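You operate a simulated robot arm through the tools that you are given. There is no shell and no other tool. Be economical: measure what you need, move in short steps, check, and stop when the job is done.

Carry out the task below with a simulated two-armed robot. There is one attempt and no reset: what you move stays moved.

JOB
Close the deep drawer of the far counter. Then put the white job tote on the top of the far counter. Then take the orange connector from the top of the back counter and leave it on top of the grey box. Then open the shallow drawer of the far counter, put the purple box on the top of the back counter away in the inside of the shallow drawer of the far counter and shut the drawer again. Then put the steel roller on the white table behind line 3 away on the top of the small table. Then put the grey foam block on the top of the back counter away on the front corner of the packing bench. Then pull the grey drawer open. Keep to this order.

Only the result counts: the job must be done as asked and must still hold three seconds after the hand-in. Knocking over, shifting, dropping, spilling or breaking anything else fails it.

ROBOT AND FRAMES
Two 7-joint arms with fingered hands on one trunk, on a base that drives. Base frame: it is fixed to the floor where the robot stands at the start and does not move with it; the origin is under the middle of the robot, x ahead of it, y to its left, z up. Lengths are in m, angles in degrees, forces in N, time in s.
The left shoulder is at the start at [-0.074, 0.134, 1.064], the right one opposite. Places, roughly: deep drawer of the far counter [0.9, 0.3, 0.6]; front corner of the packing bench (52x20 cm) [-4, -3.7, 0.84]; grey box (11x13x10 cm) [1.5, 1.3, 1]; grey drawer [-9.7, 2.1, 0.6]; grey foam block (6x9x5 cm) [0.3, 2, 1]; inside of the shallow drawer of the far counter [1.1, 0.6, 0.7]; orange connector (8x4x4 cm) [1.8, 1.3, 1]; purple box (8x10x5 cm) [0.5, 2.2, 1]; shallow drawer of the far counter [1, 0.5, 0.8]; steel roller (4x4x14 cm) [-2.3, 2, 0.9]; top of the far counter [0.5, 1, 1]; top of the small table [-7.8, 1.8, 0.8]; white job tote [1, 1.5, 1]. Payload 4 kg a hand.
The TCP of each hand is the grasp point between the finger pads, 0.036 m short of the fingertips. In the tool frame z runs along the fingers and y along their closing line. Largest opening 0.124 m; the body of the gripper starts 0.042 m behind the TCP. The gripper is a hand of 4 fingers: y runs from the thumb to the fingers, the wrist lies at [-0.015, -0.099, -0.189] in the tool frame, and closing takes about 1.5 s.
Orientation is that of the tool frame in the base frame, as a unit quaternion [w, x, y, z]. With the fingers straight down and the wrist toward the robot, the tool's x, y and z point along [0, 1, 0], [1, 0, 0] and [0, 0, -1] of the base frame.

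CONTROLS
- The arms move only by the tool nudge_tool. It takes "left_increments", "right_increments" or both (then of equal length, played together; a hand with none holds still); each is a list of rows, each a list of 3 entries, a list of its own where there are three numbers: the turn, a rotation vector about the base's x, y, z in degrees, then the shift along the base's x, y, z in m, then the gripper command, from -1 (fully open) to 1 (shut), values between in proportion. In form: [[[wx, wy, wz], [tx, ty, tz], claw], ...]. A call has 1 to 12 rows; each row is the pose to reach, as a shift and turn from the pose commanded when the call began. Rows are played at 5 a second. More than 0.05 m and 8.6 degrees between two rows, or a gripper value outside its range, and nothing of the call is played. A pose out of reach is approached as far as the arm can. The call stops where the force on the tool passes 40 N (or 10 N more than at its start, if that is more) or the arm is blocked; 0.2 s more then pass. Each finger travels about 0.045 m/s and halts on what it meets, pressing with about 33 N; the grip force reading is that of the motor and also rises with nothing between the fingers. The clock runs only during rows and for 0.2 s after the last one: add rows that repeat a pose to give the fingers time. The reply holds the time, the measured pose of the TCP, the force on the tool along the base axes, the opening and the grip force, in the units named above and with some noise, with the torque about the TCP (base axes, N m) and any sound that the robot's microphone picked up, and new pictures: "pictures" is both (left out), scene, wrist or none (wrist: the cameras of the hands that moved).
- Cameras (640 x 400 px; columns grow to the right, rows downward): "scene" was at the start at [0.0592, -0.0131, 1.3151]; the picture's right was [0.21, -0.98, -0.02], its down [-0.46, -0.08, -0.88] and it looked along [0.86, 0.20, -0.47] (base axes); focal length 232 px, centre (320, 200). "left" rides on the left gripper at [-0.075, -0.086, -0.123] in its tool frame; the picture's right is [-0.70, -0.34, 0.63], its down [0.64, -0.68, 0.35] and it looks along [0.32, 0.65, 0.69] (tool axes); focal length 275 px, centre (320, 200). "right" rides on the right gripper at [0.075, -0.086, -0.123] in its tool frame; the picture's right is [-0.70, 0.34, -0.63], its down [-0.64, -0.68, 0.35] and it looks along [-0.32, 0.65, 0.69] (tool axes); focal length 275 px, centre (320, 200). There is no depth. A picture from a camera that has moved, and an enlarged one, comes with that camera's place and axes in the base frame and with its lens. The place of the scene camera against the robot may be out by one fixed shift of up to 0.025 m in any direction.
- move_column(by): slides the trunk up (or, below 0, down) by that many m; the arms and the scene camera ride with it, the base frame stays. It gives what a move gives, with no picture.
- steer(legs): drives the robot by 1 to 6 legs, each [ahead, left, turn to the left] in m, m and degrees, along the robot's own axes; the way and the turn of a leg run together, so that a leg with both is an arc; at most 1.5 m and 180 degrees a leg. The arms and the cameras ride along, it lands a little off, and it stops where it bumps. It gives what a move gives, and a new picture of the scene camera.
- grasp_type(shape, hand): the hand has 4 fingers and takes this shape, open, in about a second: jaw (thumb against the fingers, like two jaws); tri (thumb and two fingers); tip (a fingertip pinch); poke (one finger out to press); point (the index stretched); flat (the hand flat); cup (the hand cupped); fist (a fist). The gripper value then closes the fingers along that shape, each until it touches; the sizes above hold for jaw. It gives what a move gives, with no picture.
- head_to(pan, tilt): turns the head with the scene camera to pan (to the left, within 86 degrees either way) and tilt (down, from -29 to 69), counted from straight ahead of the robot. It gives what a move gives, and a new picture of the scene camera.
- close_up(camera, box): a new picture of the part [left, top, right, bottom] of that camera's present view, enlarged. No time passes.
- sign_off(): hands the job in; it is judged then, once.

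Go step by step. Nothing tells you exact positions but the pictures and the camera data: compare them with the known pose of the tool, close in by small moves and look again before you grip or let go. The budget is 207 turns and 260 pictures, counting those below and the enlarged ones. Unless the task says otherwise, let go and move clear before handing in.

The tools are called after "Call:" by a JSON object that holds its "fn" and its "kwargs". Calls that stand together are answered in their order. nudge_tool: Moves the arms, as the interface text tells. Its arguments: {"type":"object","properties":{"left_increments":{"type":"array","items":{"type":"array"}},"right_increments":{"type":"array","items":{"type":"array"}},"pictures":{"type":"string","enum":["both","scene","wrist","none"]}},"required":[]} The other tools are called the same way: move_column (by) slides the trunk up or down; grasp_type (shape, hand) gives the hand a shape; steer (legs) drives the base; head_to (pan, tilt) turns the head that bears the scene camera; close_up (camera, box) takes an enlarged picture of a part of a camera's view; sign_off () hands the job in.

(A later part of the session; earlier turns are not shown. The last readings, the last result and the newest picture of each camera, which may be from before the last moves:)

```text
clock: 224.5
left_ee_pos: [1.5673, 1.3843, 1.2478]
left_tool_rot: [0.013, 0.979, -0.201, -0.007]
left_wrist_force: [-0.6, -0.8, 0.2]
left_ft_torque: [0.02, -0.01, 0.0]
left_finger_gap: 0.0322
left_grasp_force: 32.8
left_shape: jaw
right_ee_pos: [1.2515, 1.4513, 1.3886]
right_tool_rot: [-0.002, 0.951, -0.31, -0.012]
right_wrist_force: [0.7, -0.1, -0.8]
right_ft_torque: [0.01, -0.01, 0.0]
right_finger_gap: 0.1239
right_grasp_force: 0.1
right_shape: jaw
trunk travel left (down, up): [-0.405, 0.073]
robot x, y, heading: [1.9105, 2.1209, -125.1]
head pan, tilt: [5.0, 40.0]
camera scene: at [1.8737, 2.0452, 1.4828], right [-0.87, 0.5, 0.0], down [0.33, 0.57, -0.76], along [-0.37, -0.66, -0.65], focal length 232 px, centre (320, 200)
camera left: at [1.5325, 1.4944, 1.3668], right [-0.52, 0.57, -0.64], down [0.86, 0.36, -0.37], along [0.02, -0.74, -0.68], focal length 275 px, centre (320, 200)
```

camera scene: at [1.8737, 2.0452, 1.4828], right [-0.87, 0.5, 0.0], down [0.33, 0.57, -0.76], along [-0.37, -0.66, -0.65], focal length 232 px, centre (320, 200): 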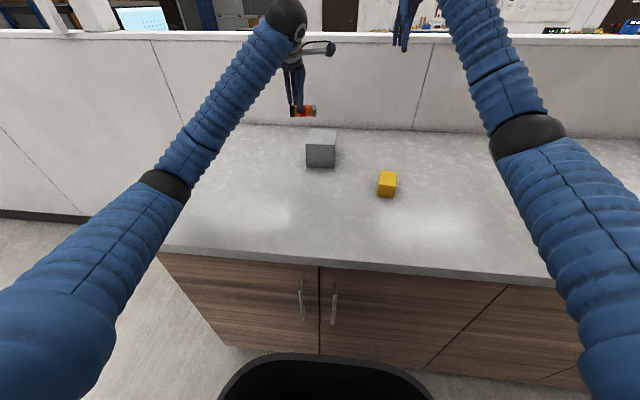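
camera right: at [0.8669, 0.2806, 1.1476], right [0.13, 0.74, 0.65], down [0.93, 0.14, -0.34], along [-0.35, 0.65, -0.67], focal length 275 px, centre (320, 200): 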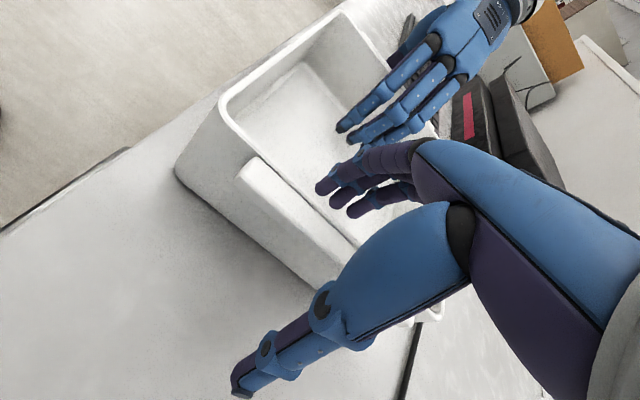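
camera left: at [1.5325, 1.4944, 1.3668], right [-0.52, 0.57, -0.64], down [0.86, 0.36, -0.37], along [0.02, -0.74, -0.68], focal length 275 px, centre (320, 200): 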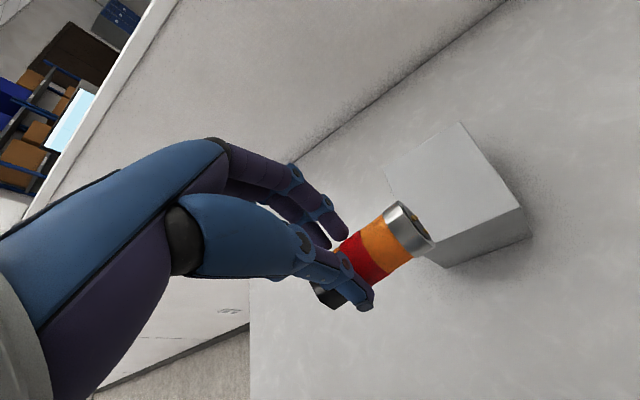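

Box top centre ≈[1.450,1.332], z≈1.06. Move over it and descend near contact.

Call:
{"fn": "nudge_tool", "kwargs": {"left_increments": [[[0, 0, 0], [-0.035, -0.017, 0], 1], [[0, 0, 0], [-0.07, -0.034, 0], 1], [[0, 0, 0], [-0.106, -0.052, 0], 1], [[0, 0, 0], [-0.106, -0.052, -0.03], 1], [[0, 0, 0], [-0.106, -0.052, -0.06], 1], [[0, 0, 0], [-0.106, -0.052, -0.09], 1]]}}

```text
clock: 225.9
left_ee_pos: [1.4587, 1.3304, 1.1594]
left_tool_rot: [0.013, 0.979, -0.201, -0.006]
left_wrist_force: [0.6, -0.3, -0.6]
left_ft_torque: [0.01, -0.04, 0.03]
left_finger_gap: 0.0323
left_grasp_force: 32.8
left_shape: jaw
right_ee_pos: [1.2509, 1.4513, 1.3891]
right_tool_rot: [-0.003, 0.95, -0.311, -0.012]
right_wrist_force: [0.4, -0.6, 0.0]
right_ft_torque: [0.01, 0.02, 0.02]
right_finger_gap: 0.1238
right_grasp_force: 0.0
right_shape: jaw
trunk travel left (down, up): [-0.405, 0.073]
robot x, y, heading: [1.9139, 2.1205, -124.7]
head pan, tilt: [5.0, 40.0]
camera scene: at [1.874, 2.0449, 1.4827], right [-0.87, 0.5, 0.0], down [0.33, 0.57, -0.76], along [-0.38, -0.66, -0.65], focal length 232 px, centre (320, 200)
camera left: at [1.4261, 1.4416, 1.2783], right [-0.52, 0.57, -0.64], down [0.86, 0.36, -0.37], along [0.02, -0.74, -0.68], focal length 275 px, centre (320, 200)
```

scene: 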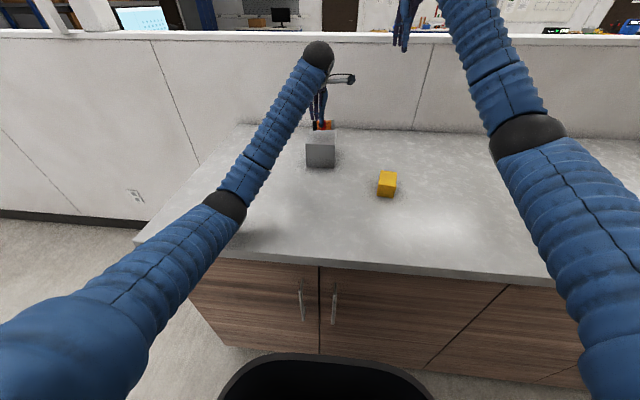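
left: 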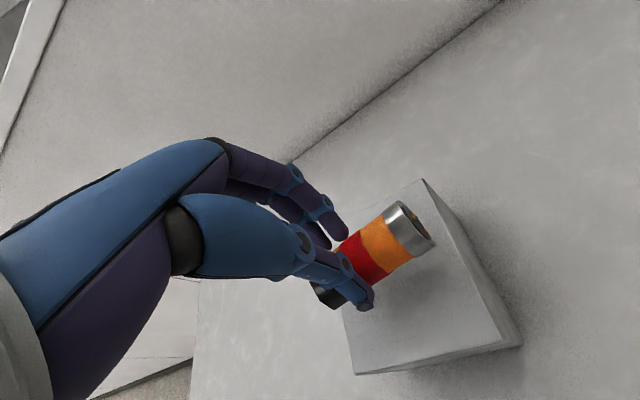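

Alignment confirmed. Lower until contact.

Call:
{"fn": "nudge_tool", "kwargs": {"left_increments": [[[0, 0, 0], [0, 0, -0.01], 1], [[0, 0, 0], [0, 0, -0.018], 1], [[0, 0, 0], [0, 0, -0.022], 1], [[0, 0, 0], [0, 0, -0.025], 1], [[0, 0, 0], [0, 0, -0.027], 1]], "pictures": "wrist"}}

```text
clock: 227.3
left_ee_pos: [1.4749, 1.3217, 1.1788]
left_tool_rot: [0.041, 0.981, -0.192, -0.012]
left_wrist_force: [-0.8, -0.3, -0.2]
left_ft_torque: [-0.01, -0.02, 0.0]
left_finger_gap: 0.0321
left_grasp_force: 33.2
left_shape: jaw
right_ee_pos: [1.2548, 1.4554, 1.389]
right_tool_rot: [0.0, 0.951, -0.31, -0.012]
right_wrist_force: [-0.3, -0.1, -0.3]
right_ft_torque: [-0.06, -0.06, 0.05]
right_finger_gap: 0.1238
right_grasp_force: 0.0
right_shape: jaw
trunk travel left (down, up): [-0.405, 0.073]
robot x, y, heading: [1.9109, 2.1221, -124.5]
head pan, tilt: [5.0, 40.0]
stopped in row 5 (left hand): the arm was blocked; the commanded pose is now the measured one
camera left: at [1.4418, 1.4375, 1.2923], right [-0.54, 0.53, -0.65], down [0.84, 0.36, -0.41], along [0.02, -0.77, -0.64], focal length 275 px, centre (320, 200)
```

left: 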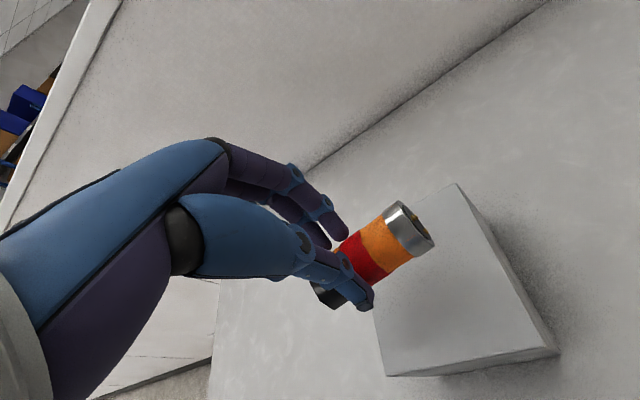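

The arm itself (elbow near the counter edge) seems to be blocked, not the hand. I'll raise the trunk to lift the elbow and retry.

Call:
{"fn": "move_column", "kwargs": {"by": 0.07}}

Call:
{"fn": "steer", "kwargs": {"legs": [[-0.07, 0, 0]]}}

Call:
{"fn": "head_to", "kwargs": {"pan": 40, "tilt": 45}}

```text
clock: 228.4
left_ee_pos: [1.4638, 1.3226, 1.2359]
left_tool_rot: [0.033, 0.98, -0.197, -0.01]
left_wrist_force: [0.7, 1.0, -1.6]
left_ft_torque: [-0.03, -0.03, -0.03]
left_finger_gap: 0.032
left_grasp_force: 32.5
left_shape: jaw
right_ee_pos: [1.2493, 1.4493, 1.4588]
right_tool_rot: [-0.003, 0.951, -0.31, -0.013]
right_wrist_force: [-1.1, 0.5, 0.4]
right_ft_torque: [-0.05, -0.02, -0.01]
right_finger_gap: 0.1237
right_grasp_force: 0.0
right_shape: jaw
trunk travel left (down, up): [-0.475, 0.003]
robot x, y, heading: [1.9168, 2.1189, -124.5]
head pan, tilt: [5.0, 40.0]
```

```text
clock: 229.4
left_ee_pos: [1.5083, 1.3785, 1.2386]
left_tool_rot: [0.034, 0.98, -0.194, -0.012]
left_wrist_force: [-0.4, -0.5, -1.2]
left_ft_torque: [0.01, 0.0, -0.02]
left_finger_gap: 0.0321
left_grasp_force: 33.0
left_shape: jaw
right_ee_pos: [1.2935, 1.5073, 1.4612]
right_tool_rot: [-0.001, 0.951, -0.309, -0.012]
right_wrist_force: [0.6, 0.0, 1.0]
right_ft_torque: [-0.05, 0.03, 0.04]
right_finger_gap: 0.1238
right_grasp_force: 0.1
right_shape: jaw
trunk travel left (down, up): [-0.475, 0.003]
robot x, y, heading: [1.9556, 2.1764, -124.5]
head pan, tilt: [5.0, 40.0]
camera scene: at [1.9188, 2.1074, 1.5538], right [-0.87, 0.49, 0.0], down [0.32, 0.56, -0.77], along [-0.38, -0.67, -0.64], focal length 232 px, centre (320, 200)
```

scene: 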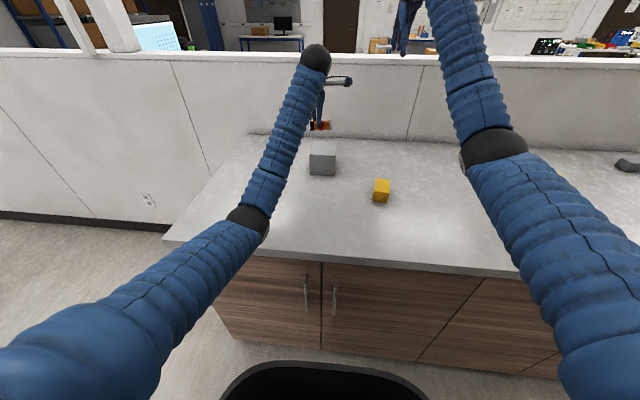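

```text
clock: 230.4
left_ee_pos: [1.5078, 1.3757, 1.2367]
left_tool_rot: [0.033, 0.98, -0.194, -0.011]
left_wrist_force: [0.4, 0.9, -0.9]
left_ft_torque: [0.0, 0.0, 0.01]
left_finger_gap: 0.0322
left_grasp_force: 32.8
left_shape: jaw
right_ee_pos: [1.2924, 1.5039, 1.4586]
right_tool_rot: [-0.002, 0.951, -0.308, -0.012]
right_wrist_force: [-0.2, -1.3, 0.3]
right_ft_torque: [0.02, 0.0, -0.02]
right_finger_gap: 0.1237
right_grasp_force: 0.0
right_shape: jaw
trunk travel left (down, up): [-0.475, 0.003]
robot x, y, heading: [1.9551, 2.1788, -124.5]
head pan, tilt: [40.0, 45.0]
camera scene: at [1.967, 2.098, 1.5465], right [-1.0, -0.09, 0.0], down [-0.06, 0.7, -0.71], along [0.07, -0.7, -0.71], focal length 232 px, centre (320, 200)
```

scene: 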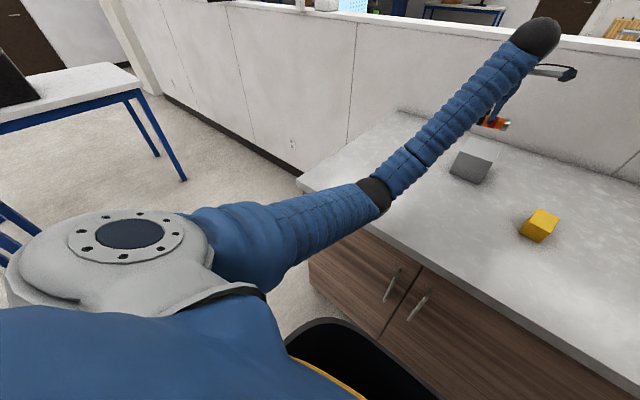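

Untilt the hand, re-centre above the box and lower stepwise.

Call:
{"fn": "nudge_tool", "kwargs": {"left_increments": [[[1.7, -1, -0.4], [-0.024, -0.022, 0], 1], [[3.4, -2, -0.8], [-0.047, -0.044, 0], 1], [[3.4, -2, -0.8], [-0.047, -0.044, -0.03], 1], [[3.4, -2, -0.8], [-0.047, -0.044, -0.06], 1], [[3.4, -2, -0.8], [-0.047, -0.044, -0.085], 1]]}}

```text
clock: 231.6
left_ee_pos: [1.4625, 1.332, 1.1509]
left_tool_rot: [0.001, 0.98, -0.201, 0.0]
left_wrist_force: [-0.5, -0.8, -0.8]
left_ft_torque: [0.0, -0.01, 0.01]
left_finger_gap: 0.032
left_grasp_force: 33.2
left_shape: jaw
right_ee_pos: [1.2922, 1.5054, 1.4596]
right_tool_rot: [-0.002, 0.951, -0.309, -0.012]
right_wrist_force: [-0.2, 0.8, 0.0]
right_ft_torque: [0.02, -0.01, 0.0]
right_finger_gap: 0.1239
right_grasp_force: 0.0
right_shape: jaw
trunk travel left (down, up): [-0.475, 0.003]
robot x, y, heading: [1.9544, 2.1809, -124.6]
head pan, tilt: [40.0, 45.0]
camera scene: at [1.9679, 2.099, 1.5465], right [-1.0, -0.09, 0.0], down [-0.07, 0.7, -0.71], along [0.07, -0.7, -0.71], focal length 232 px, centre (320, 200)
camera left: at [1.4269, 1.4409, 1.2727], right [-0.51, 0.58, -0.63], down [0.86, 0.37, -0.35], along [0.03, -0.72, -0.69], focal length 275 px, centre (320, 200)
```

scene: 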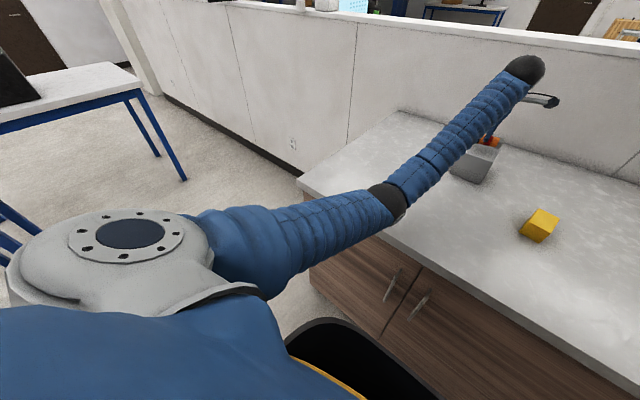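
left: 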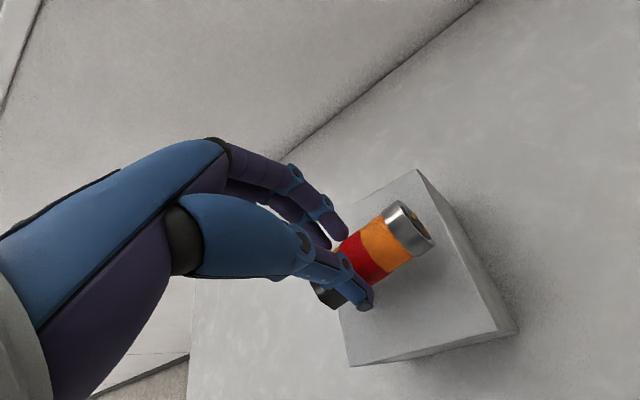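

Call:
{"fn": "nudge_tool", "kwargs": {"left_increments": [[[0, 0, 0], [0, 0, -0.008], 1], [[0, 0, 0], [0, 0, -0.012], 1], [[0, 0, 0], [0, 0, -0.016], 1], [[0, 0, 0], [0, 0, -0.019], 1], [[0, 0, 0], [0, 0, -0.022], 1], [[0, 0, 0], [0, 0, -0.025], 1]], "pictures": "wrist"}}

```text
clock: 233.0
left_ee_pos: [1.4621, 1.3344, 1.1309]
left_tool_rot: [0.003, 0.979, -0.202, -0.001]
left_wrist_force: [-2.5, -2.7, 18.7]
left_ft_torque: [-0.22, 0.08, -0.03]
left_finger_gap: 0.0321
left_grasp_force: 33.1
left_shape: jaw
right_ee_pos: [1.2936, 1.5076, 1.4616]
right_tool_rot: [-0.001, 0.951, -0.309, -0.012]
right_wrist_force: [0.4, -0.9, 0.3]
right_ft_torque: [0.0, 0.02, -0.03]
right_finger_gap: 0.1236
right_grasp_force: 0.0
right_shape: jaw
trunk travel left (down, up): [-0.475, 0.003]
robot x, y, heading: [1.9495, 2.1763, -124.5]
head pan, tilt: [40.0, 45.0]
camera left: at [1.4265, 1.4426, 1.252], right [-0.51, 0.58, -0.63], down [0.86, 0.37, -0.35], along [0.03, -0.72, -0.69], focal length 275 px, centre (320, 200)
```

left: 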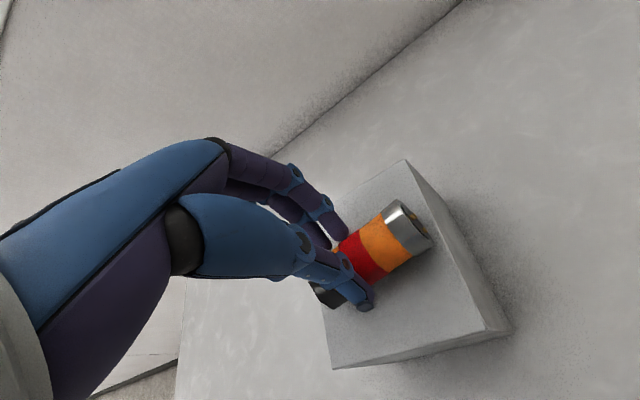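

Contact. Relieve and open slowly.

Call:
{"fn": "nudge_tool", "kwargs": {"left_increments": [[[0, 0, 0], [0, 0, 0.004], 1], [[0, 0, 0], [0, 0, 0.005], 0.8], [[0, 0, 0], [0, 0, 0.005], 0.6], [[0, 0, 0], [0, 0, 0.005], 0.4], [[0, 0, 0], [0, 0, 0.005], 0.2], [[0, 0, 0], [0, 0, 0.005], 0], [[0, 0, 0], [0, 0, 0.005], -0.3], [[0, 0, 0], [0, 0, 0.005], -0.6], [[0, 0, 0], [0, 0, 0.005], -1], [[0, 0, 0], [0, 0, 0.005], -1]], "pictures": "wrist"}}

```text
clock: 235.2
left_ee_pos: [1.4621, 1.3335, 1.1339]
left_tool_rot: [0.001, 0.979, -0.201, 0.0]
left_wrist_force: [-0.5, 0.8, -0.3]
left_ft_torque: [-0.02, -0.01, 0.02]
left_finger_gap: 0.1236
left_grasp_force: 0.0
left_shape: jaw
right_ee_pos: [1.2932, 1.505, 1.459]
right_tool_rot: [-0.003, 0.951, -0.309, -0.012]
right_wrist_force: [0.3, 0.4, -0.8]
right_ft_torque: [0.01, -0.03, 0.01]
right_finger_gap: 0.1241
right_grasp_force: 0.1
right_shape: jaw
trunk travel left (down, up): [-0.475, 0.003]
robot x, y, heading: [1.9514, 2.1753, -124.4]
head pan, tilt: [40.0, 45.0]
camera left: at [1.4261, 1.4413, 1.2542], right [-0.51, 0.58, -0.63], down [0.86, 0.37, -0.35], along [0.03, -0.72, -0.69], focal length 275 px, centre (320, 200)
```

left: 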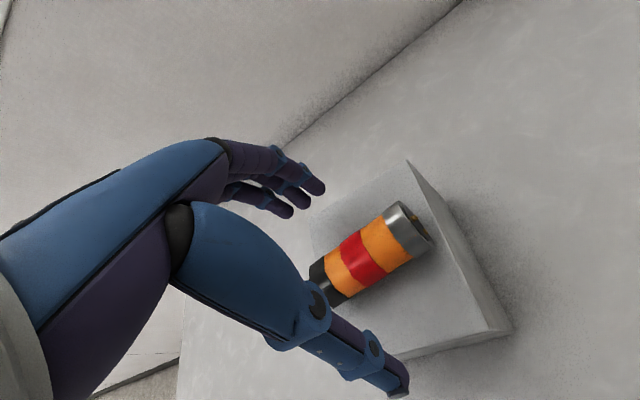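

The connector rests on the box. Rise clear and check, then go for the purple box with the same hand.

Call:
{"fn": "nudge_tool", "kwargs": {"left_increments": [[[0, 0, 0], [0, 0, 0.03], -1], [[0, 0, 0], [0, 0, 0.07], -1], [[0, 0, 0], [0, 0, 0.11], -1], [[0, 0, 0], [0, 0, 0.15], -1], [[0, 0, 0], [0, 0, 0.19], -1], [[0, 0, 0], [0.02, 0.03, 0.22], -1]], "pictures": "wrist"}}

Call:
{"fn": "steer", "kwargs": {"legs": [[0, -1.37, 0]]}}

Call:
{"fn": "head_to", "kwargs": {"pan": 10, "tilt": 40}}

```text
clock: 236.6
left_ee_pos: [1.4841, 1.3646, 1.355]
left_tool_rot: [0.001, 0.979, -0.202, 0.0]
left_wrist_force: [0.9, 0.9, -0.6]
left_ft_torque: [-0.02, -0.01, 0.03]
left_finger_gap: 0.1239
left_grasp_force: 0.0
left_shape: jaw
right_ee_pos: [1.2932, 1.5062, 1.4599]
right_tool_rot: [-0.001, 0.951, -0.31, -0.012]
right_wrist_force: [0.4, 0.1, -0.4]
right_ft_torque: [-0.05, 0.02, -0.03]
right_finger_gap: 0.1237
right_grasp_force: 0.1
right_shape: jaw
trunk travel left (down, up): [-0.475, 0.003]
robot x, y, heading: [1.9507, 2.1777, -124.8]
head pan, tilt: [40.0, 45.0]
camera left: at [1.449, 1.473, 1.4766], right [-0.51, 0.58, -0.63], down [0.86, 0.37, -0.35], along [0.03, -0.72, -0.69], focal length 275 px, centre (320, 200)
```

left: 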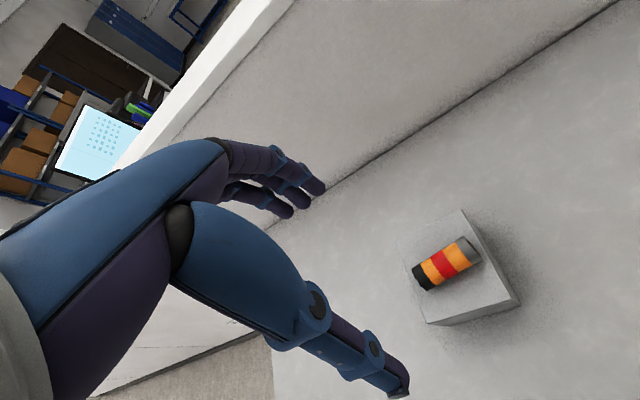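

```text
clock: 243.5
left_ee_pos: [0.3504, 2.1422, 1.3537]
left_tool_rot: [0.001, 0.98, -0.201, 0.0]
left_wrist_force: [0.3, -0.1, 0.3]
left_ft_torque: [-0.03, -0.01, 0.0]
left_finger_gap: 0.1236
left_grasp_force: 0.0
left_shape: jaw
right_ee_pos: [0.159, 2.2847, 1.4592]
right_tool_rot: [-0.001, 0.951, -0.308, -0.012]
right_wrist_force: [-0.2, 0.5, 0.1]
right_ft_torque: [-0.01, 0.0, -0.01]
right_finger_gap: 0.1238
right_grasp_force: 0.0
right_shape: jaw
trunk travel left (down, up): [-0.475, 0.003]
robot x, y, heading: [0.8167, 2.9569, -124.4]
head pan, tilt: [40.0, 45.0]
camera scene: at [0.8322, 2.8808, 1.5465], right [-1.0, -0.1, 0.0], down [-0.07, 0.7, -0.71], along [0.07, -0.7, -0.71], focal length 232 px, centre (320, 200)
```

scene: 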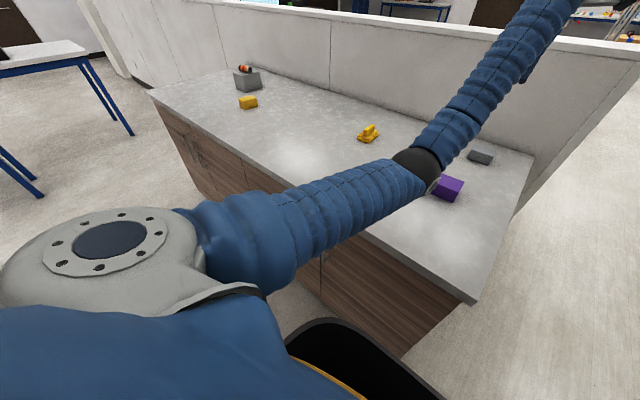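

```text
clock: 244.4
left_ee_pos: [0.351, 2.1438, 1.3547]
left_tool_rot: [0.001, 0.98, -0.2, 0.001]
left_wrist_force: [0.0, -0.7, 0.2]
left_ft_torque: [-0.03, -0.01, -0.01]
left_finger_gap: 0.124
left_grasp_force: 0.1
left_shape: jaw
right_ee_pos: [0.1588, 2.2841, 1.4607]
right_tool_rot: [-0.002, 0.951, -0.308, -0.012]
right_wrist_force: [0.4, 0.1, -0.4]
right_ft_torque: [-0.01, 0.0, -0.01]
right_finger_gap: 0.1238
right_grasp_force: 0.1
right_shape: jaw
trunk travel left (down, up): [-0.475, 0.003]
robot x, y, heading: [0.8161, 2.9567, -124.3]
head pan, tilt: [10.0, 40.0]
camera scene: at [0.7895, 2.8841, 1.5538], right [-0.91, 0.41, 0.0], down [0.27, 0.59, -0.77], along [-0.32, -0.7, -0.64], focal length 232 px, centre (320, 200)
```

scene: 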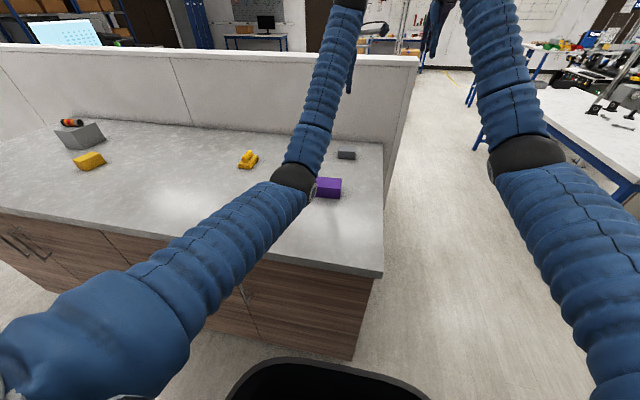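

The connector sits on the box. Purple box ≈[0.46,2.23]. Back off a little so the elbow stays high, then hover above it.

Call:
{"fn": "steer", "kwargs": {"legs": [[-0.1, 0, 0]]}}

Call:
{"fn": "nudge_tool", "kwargs": {"left_increments": [[[0, 0, 0], [0.02, 0, -0.03], -1], [[0, 0, 0], [0.045, 0.01, -0.06], -1], [[0, 0, 0], [0.05, 0.01, -0.1], -1], [[0, 0, 0], [0.05, 0.01, -0.14], -1], [[0, 0, 0], [0.05, 0.01, -0.175], -1]]}}

```text
clock: 245.6
left_ee_pos: [0.4068, 2.2267, 1.3557]
left_tool_rot: [0.001, 0.98, -0.2, 0.0]
left_wrist_force: [-0.2, 1.6, 0.8]
left_ft_torque: [0.0, -0.01, -0.01]
left_finger_gap: 0.1238
left_grasp_force: 0.1
left_shape: jaw
right_ee_pos: [0.2162, 2.3696, 1.4612]
right_tool_rot: [-0.002, 0.951, -0.309, -0.013]
right_wrist_force: [-0.6, 0.2, 0.0]
right_ft_torque: [-0.04, 0.0, -0.04]
right_finger_gap: 0.1238
right_grasp_force: 0.0
right_shape: jaw
trunk travel left (down, up): [-0.475, 0.003]
robot x, y, heading: [0.8704, 3.0398, -124.3]
head pan, tilt: [10.0, 40.0]
camera scene: at [0.8462, 2.9672, 1.5538], right [-0.91, 0.41, 0.0], down [0.27, 0.58, -0.77], along [-0.32, -0.7, -0.64], focal length 232 px, centre (320, 200)
```

scene: 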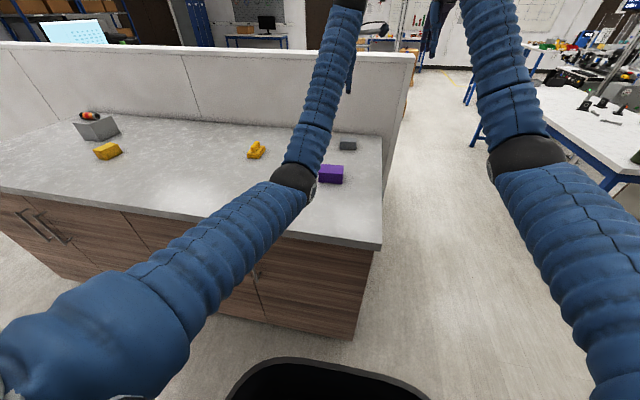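

```text
clock: 246.8
left_ee_pos: [0.4578, 2.2356, 1.1801]
left_tool_rot: [0.001, 0.98, -0.201, -0.001]
left_wrist_force: [-0.3, 0.7, 0.5]
left_ft_torque: [0.0, -0.02, -0.03]
left_finger_gap: 0.1235
left_grasp_force: 0.0
left_shape: jaw
right_ee_pos: [0.2161, 2.3674, 1.4602]
right_tool_rot: [-0.001, 0.951, -0.308, -0.012]
right_wrist_force: [-0.9, 0.9, 0.1]
right_ft_torque: [-0.01, 0.0, 0.01]
right_finger_gap: 0.124
right_grasp_force: 0.1
right_shape: jaw
trunk travel left (down, up): [-0.475, 0.003]
robot x, y, heading: [0.8744, 3.0356, -124.6]
head pan, tilt: [10.0, 40.0]
camera scene: at [0.8459, 2.9665, 1.5538], right [-0.91, 0.41, 0.0], down [0.27, 0.58, -0.77], along [-0.32, -0.7, -0.64], focal length 232 px, centre (320, 200)
camera left: at [0.4215, 2.3446, 1.3015], right [-0.51, 0.58, -0.63], down [0.86, 0.37, -0.35], along [0.03, -0.72, -0.69], focal length 275 px, centre (320, 200)
```

scene: 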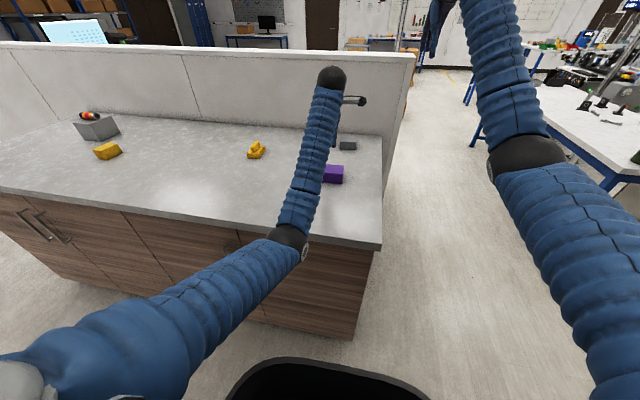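
left: 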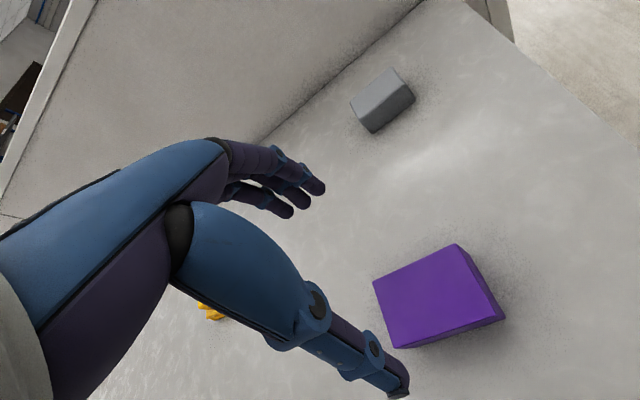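

Purple box centre ≈[0.457,2.243], long side along the counter; grip across its 8 cm. Align and lower.

Call:
{"fn": "nudge_tool", "kwargs": {"left_increments": [[[0, 0, -5], [0, 0.004, -0.03], -1], [[0, 0, -10.3], [-0.001, 0.007, -0.06], -1], [[0, 0, -10.3], [-0.001, 0.007, -0.1], -1], [[0, 0, -10.3], [-0.001, 0.007, -0.13], -1]]}}

```text
clock: 247.8
left_ee_pos: [0.4544, 2.2435, 1.0503]
left_tool_rot: [0.002, 0.958, -0.288, -0.002]
left_wrist_force: [0.2, -0.1, 0.2]
left_ft_torque: [-0.01, 0.02, 0.01]
left_finger_gap: 0.1237
left_grasp_force: 0.0
left_shape: jaw
right_ee_pos: [0.2149, 2.367, 1.4605]
right_tool_rot: [-0.002, 0.952, -0.307, -0.014]
right_wrist_force: [0.1, 0.3, 0.2]
right_ft_torque: [0.01, -0.01, -0.01]
right_finger_gap: 0.124
right_grasp_force: 0.0
right_shape: jaw
trunk travel left (down, up): [-0.475, 0.003]
robot x, y, heading: [0.873, 3.0443, -124.5]
head pan, tilt: [10.0, 40.0]
camera scene: at [0.8456, 2.9657, 1.5538], right [-0.91, 0.41, 0.0], down [0.27, 0.59, -0.77], along [-0.32, -0.7, -0.64], focal length 232 px, centre (320, 200)
camera left: at [0.4388, 2.3566, 1.1714], right [-0.4, 0.66, -0.63], down [0.91, 0.21, -0.35], along [-0.1, -0.72, -0.69], focal length 275 px, centre (320, 200)
```

scene: 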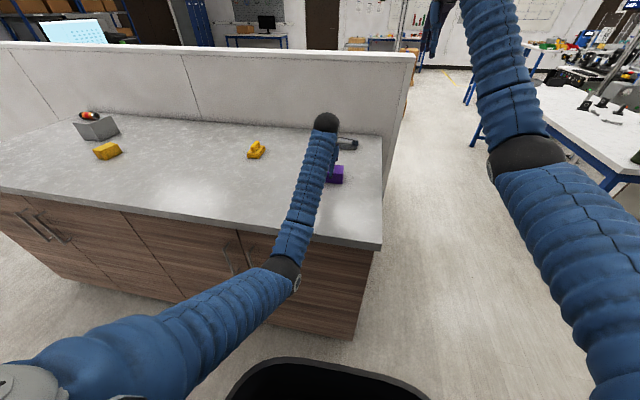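
left: 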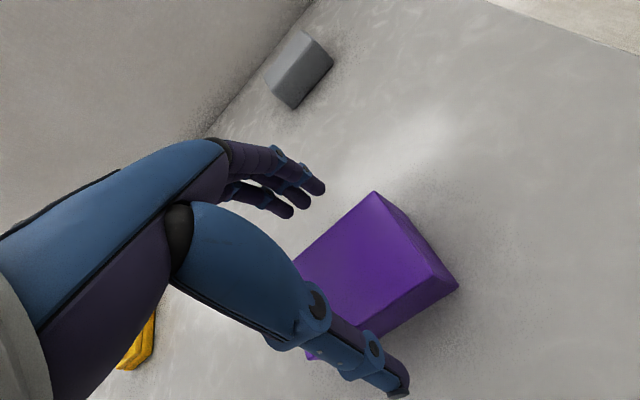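

Call:
{"fn": "nudge_tool", "kwargs": {"left_increments": [[[0, 0, 0], [0.001, 0, -0.02], -1], [[0, 0, 0], [0.001, 0, -0.038], -1], [[0, 0, 0], [0.001, 0, -0.038], -0.6], [[0, 0, 0], [0.001, 0, -0.038], -0.2], [[0, 0, 0], [0.001, 0, -0.038], 0.3], [[0, 0, 0], [0.001, 0, -0.038], 1], [[0, 0, 0], [0.001, 0, -0.038], 1], [[0, 0, 0], [0.001, 0, -0.038], 1]], "pictures": "wrist"}}

Call:
{"fn": "nudge_tool", "kwargs": {"left_increments": [[[0, 0, 0], [0, 0, 0.02], 1], [[0, 0, 0], [0, 0, 0.05], 1], [[0, 0, 0], [0, 0, 0.09], 1], [[0, 0, 0], [0, 0, 0.13], 1], [[0, 0, 0], [0, 0, 0.17], 1], [[0, 0, 0], [0, 0, 0.21], 1], [[0, 0, 0], [0, 0, 0.25], 1]]}}

```text
clock: 249.6
left_ee_pos: [0.4563, 2.2421, 1.0144]
left_tool_rot: [0.001, 0.958, -0.288, 0.0]
left_wrist_force: [0.4, 1.9, 8.0]
left_ft_torque: [-0.3, 0.17, -0.05]
left_finger_gap: 0.0866
left_grasp_force: 33.6
left_shape: jaw
right_ee_pos: [0.2161, 2.3685, 1.4608]
right_tool_rot: [-0.001, 0.951, -0.308, -0.012]
right_wrist_force: [-0.3, 0.1, 0.5]
right_ft_torque: [0.0, 0.01, 0.02]
right_finger_gap: 0.1238
right_grasp_force: 0.0
right_shape: jaw
trunk travel left (down, up): [-0.475, 0.003]
robot x, y, heading: [0.8726, 3.0399, -124.6]
head pan, tilt: [10.0, 40.0]
camera left: at [0.4402, 2.3563, 1.1344], right [-0.4, 0.66, -0.63], down [0.91, 0.21, -0.35], along [-0.1, -0.72, -0.69], focal length 275 px, centre (320, 200)
```

left: 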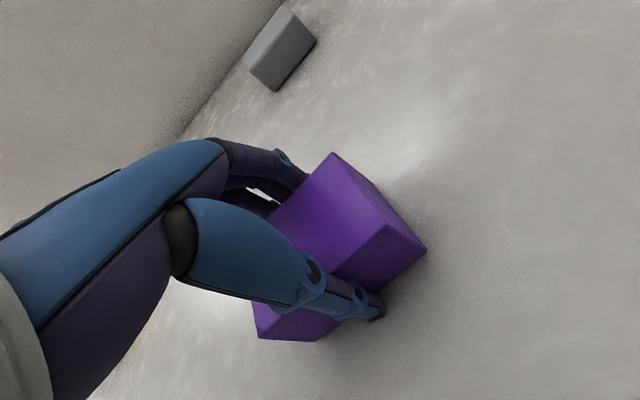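

```text
clock: 251.2
left_ee_pos: [0.4571, 2.2417, 1.2599]
left_tool_rot: [0.001, 0.958, -0.286, 0.0]
left_wrist_force: [-0.4, -0.1, -1.7]
left_ft_torque: [0.01, -0.01, -0.02]
left_finger_gap: 0.0867
left_grasp_force: 32.7
left_shape: jaw
right_ee_pos: [0.2146, 2.3689, 1.4603]
right_tool_rot: [-0.002, 0.951, -0.307, -0.013]
right_wrist_force: [-0.3, -0.3, -0.4]
right_ft_torque: [-0.03, -0.01, -0.01]
right_finger_gap: 0.1238
right_grasp_force: 0.0
right_shape: jaw
trunk travel left (down, up): [-0.475, 0.003]
robot x, y, heading: [0.8735, 3.0395, -124.4]
head pan, tilt: [10.0, 40.0]
camera scene: at [0.8454, 2.9664, 1.5539], right [-0.91, 0.41, 0.0], down [0.27, 0.58, -0.77], along [-0.32, -0.7, -0.64], focal length 232 px, centre (320, 200)
camera left: at [0.4401, 2.3539, 1.3812], right [-0.4, 0.66, -0.63], down [0.91, 0.21, -0.35], along [-0.1, -0.72, -0.69], focal length 275 px, centre (320, 200)
```

scene: 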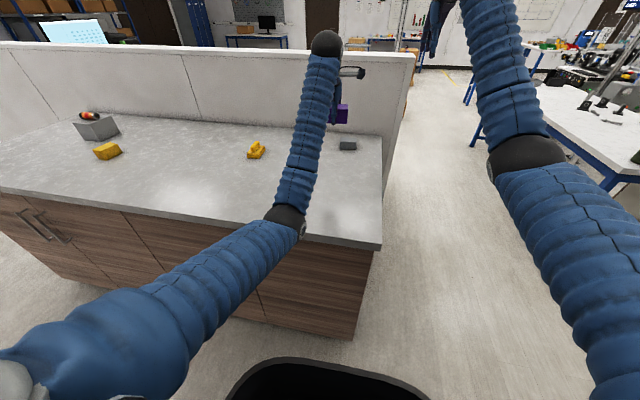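
left: 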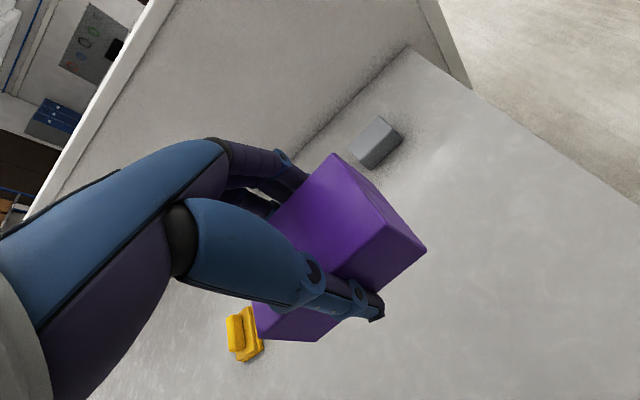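

Purple box is held firmly. Raise it and drive back round (extended arms, aisle centre).

Call:
{"fn": "nudge_tool", "kwargs": {"left_increments": [[[0, 0, 0], [0, 0, 0.04], 1], [[0, 0, 0], [0, 0, 0.08], 1], [[0, 0, 0], [0, 0, 0.12], 1], [[0, 0, 0], [0, 0, 0.15], 1]], "pictures": "none"}}

Call:
{"fn": "steer", "kwargs": {"legs": [[0, -0.86, 0], [1.5, 0, 0], [1.3, 0, 0]]}}

```text
clock: 252.2
left_ee_pos: [0.4559, 2.2437, 1.4124]
left_tool_rot: [0.001, 0.958, -0.288, 0.0]
left_wrist_force: [0.5, 0.2, -2.8]
left_ft_torque: [0.0, 0.0, 0.0]
left_finger_gap: 0.0864
left_grasp_force: 32.4
left_shape: jaw
right_ee_pos: [0.2144, 2.3676, 1.4606]
right_tool_rot: [-0.002, 0.951, -0.308, -0.012]
right_wrist_force: [0.3, 0.3, 1.1]
right_ft_torque: [0.0, -0.02, 0.0]
right_finger_gap: 0.1238
right_grasp_force: 0.1
right_shape: jaw
trunk travel left (down, up): [-0.475, 0.003]
robot x, y, heading: [0.8741, 3.0398, -124.3]
head pan, tilt: [10.0, 40.0]
```

```text
clock: 270.1
left_ee_pos: [-1.8036, 0.3692, 1.4118]
left_tool_rot: [0.001, 0.963, -0.27, -0.001]
left_wrist_force: [0.3, 0.5, -2.9]
left_ft_torque: [0.01, 0.01, -0.01]
left_finger_gap: 0.0864
left_grasp_force: 32.9
left_shape: jaw
right_ee_pos: [-2.0492, 0.484, 1.4592]
right_tool_rot: [-0.002, 0.957, -0.29, -0.013]
right_wrist_force: [-1.0, 0.0, 0.5]
right_ft_torque: [-0.02, -0.02, 0.03]
right_finger_gap: 0.1239
right_grasp_force: 0.1
right_shape: jaw
trunk travel left (down, up): [-0.475, 0.003]
robot x, y, heading: [-1.4141, 1.1814, -122.4]
head pan, tilt: [10.0, 40.0]
camera scene: at [-1.4409, 1.1064, 1.5538], right [-0.92, 0.38, 0.0], down [0.25, 0.59, -0.77], along [-0.29, -0.71, -0.64], focal length 232 px, centre (320, 200)
```

scene: 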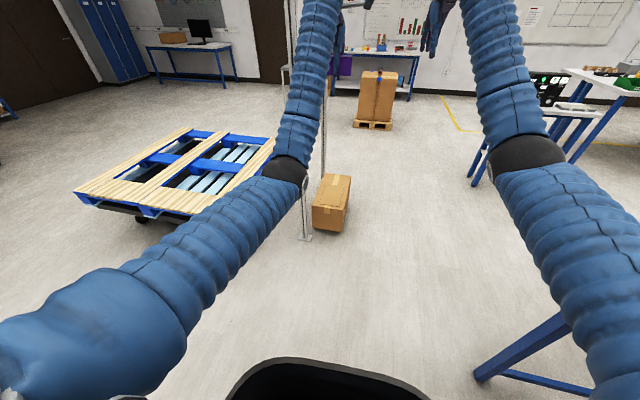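

Turn left to face the far counter, back off, strafe right to the drawer unit.

Call:
{"fn": "steer", "kwargs": {"legs": [[0, 0, 178], [-0.35, 0, 0], [0, -1.5, 0], [0, -0.6, 0]]}}

Call:
{"fn": "head_to", "kwargs": {"pan": -10, "tilt": 40}}

```text
clock: 289.7
left_ee_pos: [0.5169, 0.3903, 1.4116]
left_tool_rot: [0.0, 0.308, 0.951, 0.0]
left_wrist_force: [0.3, -0.4, -2.9]
left_ft_torque: [0.0, 0.02, 0.01]
left_finger_gap: 0.0855
left_grasp_force: 32.9
left_shape: jaw
right_ee_pos: [0.7511, 0.2557, 1.4603]
right_tool_rot: [0.013, 0.33, 0.944, -0.002]
right_wrist_force: [-0.2, 0.1, 0.1]
right_ft_torque: [0.0, -0.03, 0.03]
right_finger_gap: 0.1241
right_grasp_force: 0.0
right_shape: jaw
trunk travel left (down, up): [-0.475, 0.003]
robot x, y, heading: [0.064, -0.389, 52.8]
head pan, tilt: [10.0, 40.0]
camera scene: at [0.099, -0.3249, 1.5538], right [0.89, -0.46, 0.0], down [-0.29, -0.57, -0.77], along [0.35, 0.68, -0.64], focal length 232 px, centre (320, 200)
```

scene: 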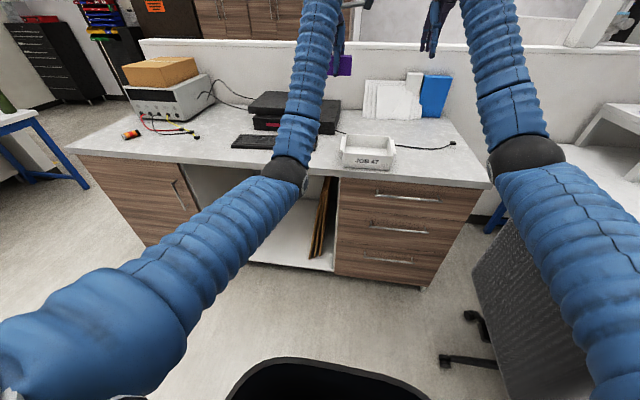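

```text
clock: 290.5
left_ee_pos: [0.5167, 0.3914, 1.412]
left_tool_rot: [0.0, 0.309, 0.951, 0.001]
left_wrist_force: [0.6, 0.8, -1.9]
left_ft_torque: [-0.03, 0.03, 0.03]
left_finger_gap: 0.0854
left_grasp_force: 32.7
left_shape: jaw
right_ee_pos: [0.7529, 0.2553, 1.4602]
right_tool_rot: [0.014, 0.33, 0.944, -0.002]
right_wrist_force: [0.0, 0.5, 0.3]
right_ft_torque: [0.0, 0.0, -0.02]
right_finger_gap: 0.1237
right_grasp_force: 0.0
right_shape: jaw
trunk travel left (down, up): [-0.475, 0.003]
robot x, y, heading: [0.0682, -0.3889, 52.7]
head pan, tilt: [-10.0, 40.0]
camera scene: at [0.1221, -0.3423, 1.5538], right [0.68, -0.73, 0.0], down [-0.47, -0.44, -0.77], along [0.56, 0.52, -0.64], focal length 232 px, centre (320, 200)
```

scene: 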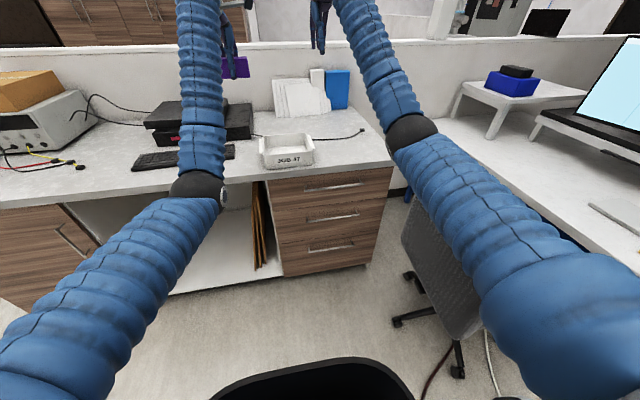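

Robot is in front of the unit. I'll square up, back slightly, lower the trunk, and prepare the right hand horizontally for the shallow drawer's bar handle (~z 0.86).

Call:
{"fn": "steer", "kwargs": {"legs": [[-0.08, 0, 2.7]]}}

Call:
{"fn": "move_column", "kwargs": {"by": -0.25}}

Call:
{"fn": "nudge_tool", "kwargs": {"left_increments": [[[0, 0, 0], [-0.03, 0.01, 0], 1], [[0, 0, 0], [-0.06, 0.02, 0], 1], [[0, 0, 0], [-0.09, 0.02, 0.01], 1], [[0, 0, 0], [-0.12, 0.02, 0.02], 1], [[0, 0, 0], [-0.14, 0.0, 0.02], 1], [[0, 0, 0], [-0.16, -0.02, 0.02], 1], [[0, 0, 0], [-0.16, -0.02, 0.02], 1], [[0, 0, 0], [-0.16, -0.02, 0.02], 1], [[0, 0, 0], [-0.16, -0.02, 0.02], 1], [[0, 0, 0], [-0.16, -0.02, 0.02], 1], [[0, 0, 0], [-0.16, -0.02, 0.02], 1]], "right_increments": [[[6.8, -4.6, 0], [-0.01, -0.02, 0], -1], [[13.5, -9.3, 0], [-0.02, -0.04, -0.01], -1], [[20.3, -13.9, 0], [-0.03, -0.06, -0.03], -1], [[27, -18.6, 0], [-0.04, -0.08, -0.05], -1], [[33.8, -23.2, 0], [-0.05, -0.1, -0.08], -1], [[40.5, -27.8, 0], [-0.06, -0.12, -0.11], -1], [[47.3, -32.5, 0], [-0.07, -0.14, -0.14], -1], [[54, -37.1, 0], [-0.08, -0.15, -0.18], -1], [[60.8, -41.8, 0], [-0.08, -0.15, -0.22], -1], [[67.5, -46.4, 0], [-0.08, -0.15, -0.26], -1], [[70, -48, 0], [-0.08, -0.15, -0.3], -1]]}}

```text
clock: 291.6
left_ee_pos: [0.4315, 0.3443, 1.4128]
left_tool_rot: [0.002, 0.286, 0.958, 0.001]
left_wrist_force: [-1.3, -0.1, -1.4]
left_ft_torque: [-0.03, -0.04, 0.01]
left_finger_gap: 0.0853
left_grasp_force: 33.2
left_shape: jaw
right_ee_pos: [0.6725, 0.2211, 1.4602]
right_tool_rot: [0.014, 0.307, 0.952, -0.001]
right_wrist_force: [-0.1, 0.0, -0.3]
right_ft_torque: [0.01, 0.0, 0.01]
right_finger_gap: 0.1239
right_grasp_force: 0.1
right_shape: jaw
trunk travel left (down, up): [-0.475, 0.003]
robot x, y, heading: [0.0154, -0.4516, 55.9]
head pan, tilt: [-10.0, 40.0]
camera scene: at [0.0712, -0.4068, 1.5538], right [0.71, -0.7, 0.0], down [-0.45, -0.46, -0.77], along [0.54, 0.55, -0.64], focal length 232 px, centre (320, 200)
```

scene: 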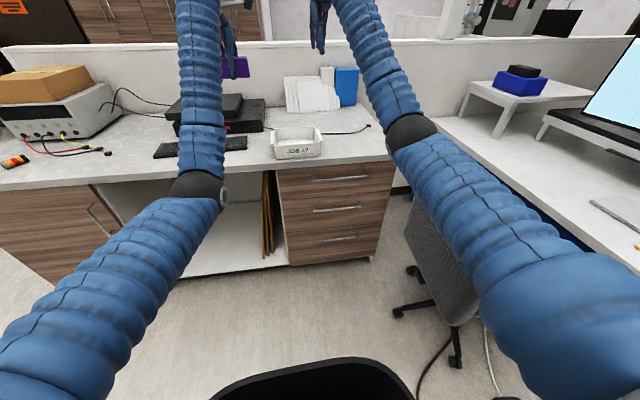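

```text
clock: 294.2
left_ee_pos: [0.4321, 0.3446, 1.163]
left_tool_rot: [0.001, 0.286, 0.958, 0.002]
left_wrist_force: [0.6, 0.1, -1.5]
left_ft_torque: [-0.04, -0.01, 0.02]
left_finger_gap: 0.0854
left_grasp_force: 32.9
left_shape: jaw
right_ee_pos: [0.6726, 0.2205, 1.2121]
right_tool_rot: [0.014, 0.307, 0.951, -0.001]
right_wrist_force: [-0.6, 0.0, -0.2]
right_ft_torque: [-0.02, -0.04, -0.03]
right_finger_gap: 0.1238
right_grasp_force: 0.0
right_shape: jaw
trunk travel left (down, up): [-0.225, 0.253]
robot x, y, heading: [0.0156, -0.4571, 55.3]
head pan, tilt: [-10.0, 40.0]
```

```text
clock: 296.6
left_ee_pos: [0.2854, 0.3653, 1.1785]
left_tool_rot: [0.0, 0.287, 0.958, 0.004]
left_wrist_force: [0.7, -0.4, -2.1]
left_ft_torque: [0.0, 0.02, 0.01]
left_finger_gap: 0.0855
left_grasp_force: 33.4
left_shape: jaw
left hand out of reach, approached as far as the arm can: row 5, 6, 7, 8, 9, 10, 11
right_ee_pos: [0.61, 0.0626, 0.9249]
right_tool_rot: [0.227, 0.219, 0.694, 0.648]
right_wrist_force: [0.3, -0.2, 1.0]
right_ft_torque: [0.0, -0.01, -0.02]
right_finger_gap: 0.1238
right_grasp_force: 0.1
right_shape: jaw
trunk travel left (down, up): [-0.225, 0.253]
robot x, y, heading: [0.0133, -0.4509, 55.6]
head pan, tilt: [-10.0, 40.0]
camera scene: at [0.1092, -0.3544, 1.2856], right [0.71, -0.7, 0.03], down [-0.51, -0.55, -0.66], along [0.48, 0.46, -0.75], focal length 232 px, centre (320, 200)
camera right: at [0.4749, 0.0039, 0.8459], right [0.18, -0.9, 0.39], down [0.72, -0.15, -0.68], along [0.67, 0.41, 0.62], focal length 275 px, centre (320, 200)
camera left: at [0.3003, 0.2504, 1.2991], right [0.4, -0.66, -0.64], down [-0.91, -0.21, -0.35], along [0.1, 0.72, -0.69], focal length 275 px, centre (320, 200)
```

scene: 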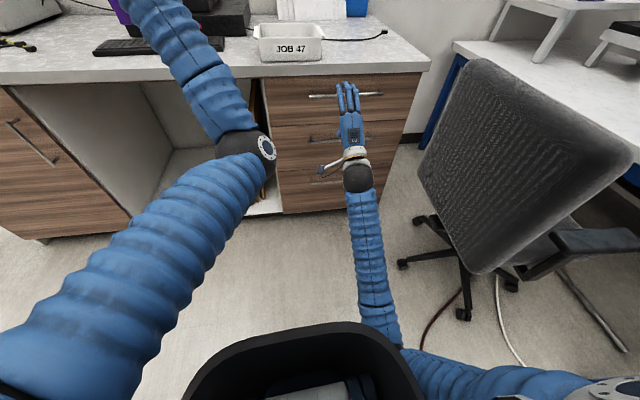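
right: 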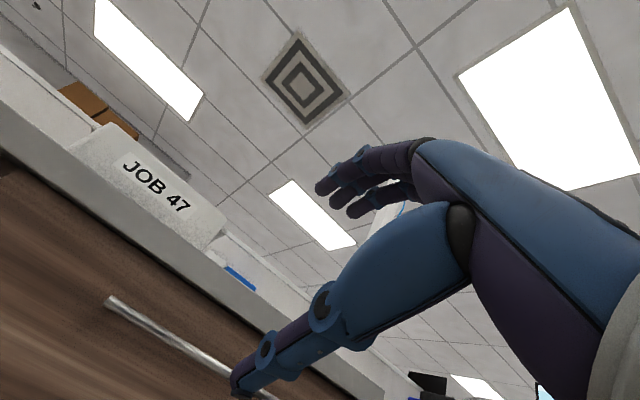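
left: 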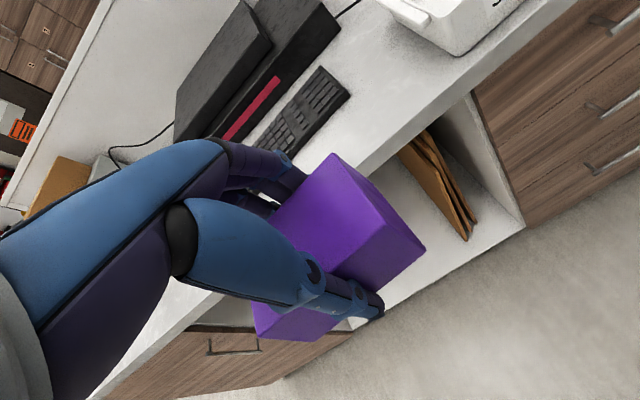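

Handle bar measured at n≈0.685, z≈0.869, left end e≈0.41. Bring the right hand level with it, 13 cm short.

Call:
{"fn": "nudge_tool", "kwargs": {"right_increments": [[[0, 0, 0], [0.028, 0.026, -0.028], -1], [[0, 0, 0], [0.057, 0.052, -0.056], -1], [[0, 0, 0], [0.085, 0.078, -0.056], -1], [[0, 0, 0], [0.114, 0.104, -0.056], -1]]}}

```text
clock: 297.6
left_ee_pos: [0.2844, 0.3667, 1.1751]
left_tool_rot: [0.0, 0.287, 0.958, 0.003]
left_wrist_force: [1.0, -0.4, -2.3]
left_ft_torque: [-0.02, 0.03, 0.0]
left_finger_gap: 0.0852
left_grasp_force: 32.8
left_shape: jaw
right_ee_pos: [0.706, 0.1758, 0.8554]
right_tool_rot: [0.201, 0.235, 0.697, 0.647]
right_wrist_force: [0.2, 0.2, 0.1]
right_ft_torque: [-0.01, 0.0, 0.01]
right_finger_gap: 0.1242
right_grasp_force: 0.0
right_shape: jaw
trunk travel left (down, up): [-0.225, 0.253]
robot x, y, heading: [0.0155, -0.4536, 55.6]
head pan, tilt: [-10.0, 40.0]
camera scene: at [0.1092, -0.353, 1.2846], right [0.72, -0.7, 0.03], down [-0.51, -0.55, -0.66], along [0.48, 0.46, -0.75], focal length 232 px, centre (320, 200)
camera right: at [0.568, 0.1154, 0.7839], right [0.22, -0.9, 0.37], down [0.68, -0.14, -0.72], along [0.7, 0.41, 0.58], focal length 275 px, centre (320, 200)
```

scene: 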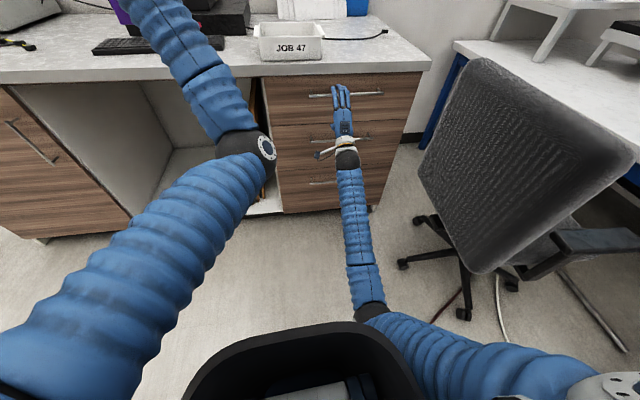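
right: 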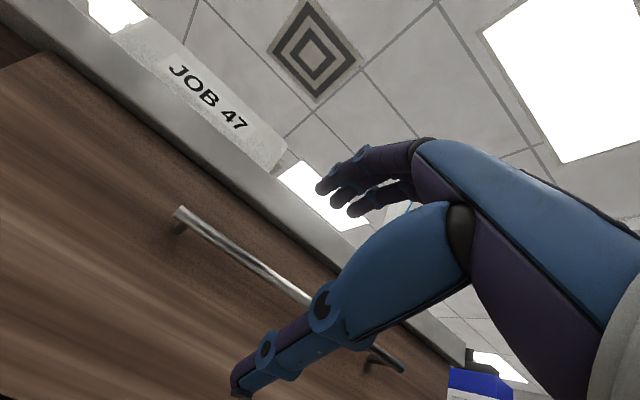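

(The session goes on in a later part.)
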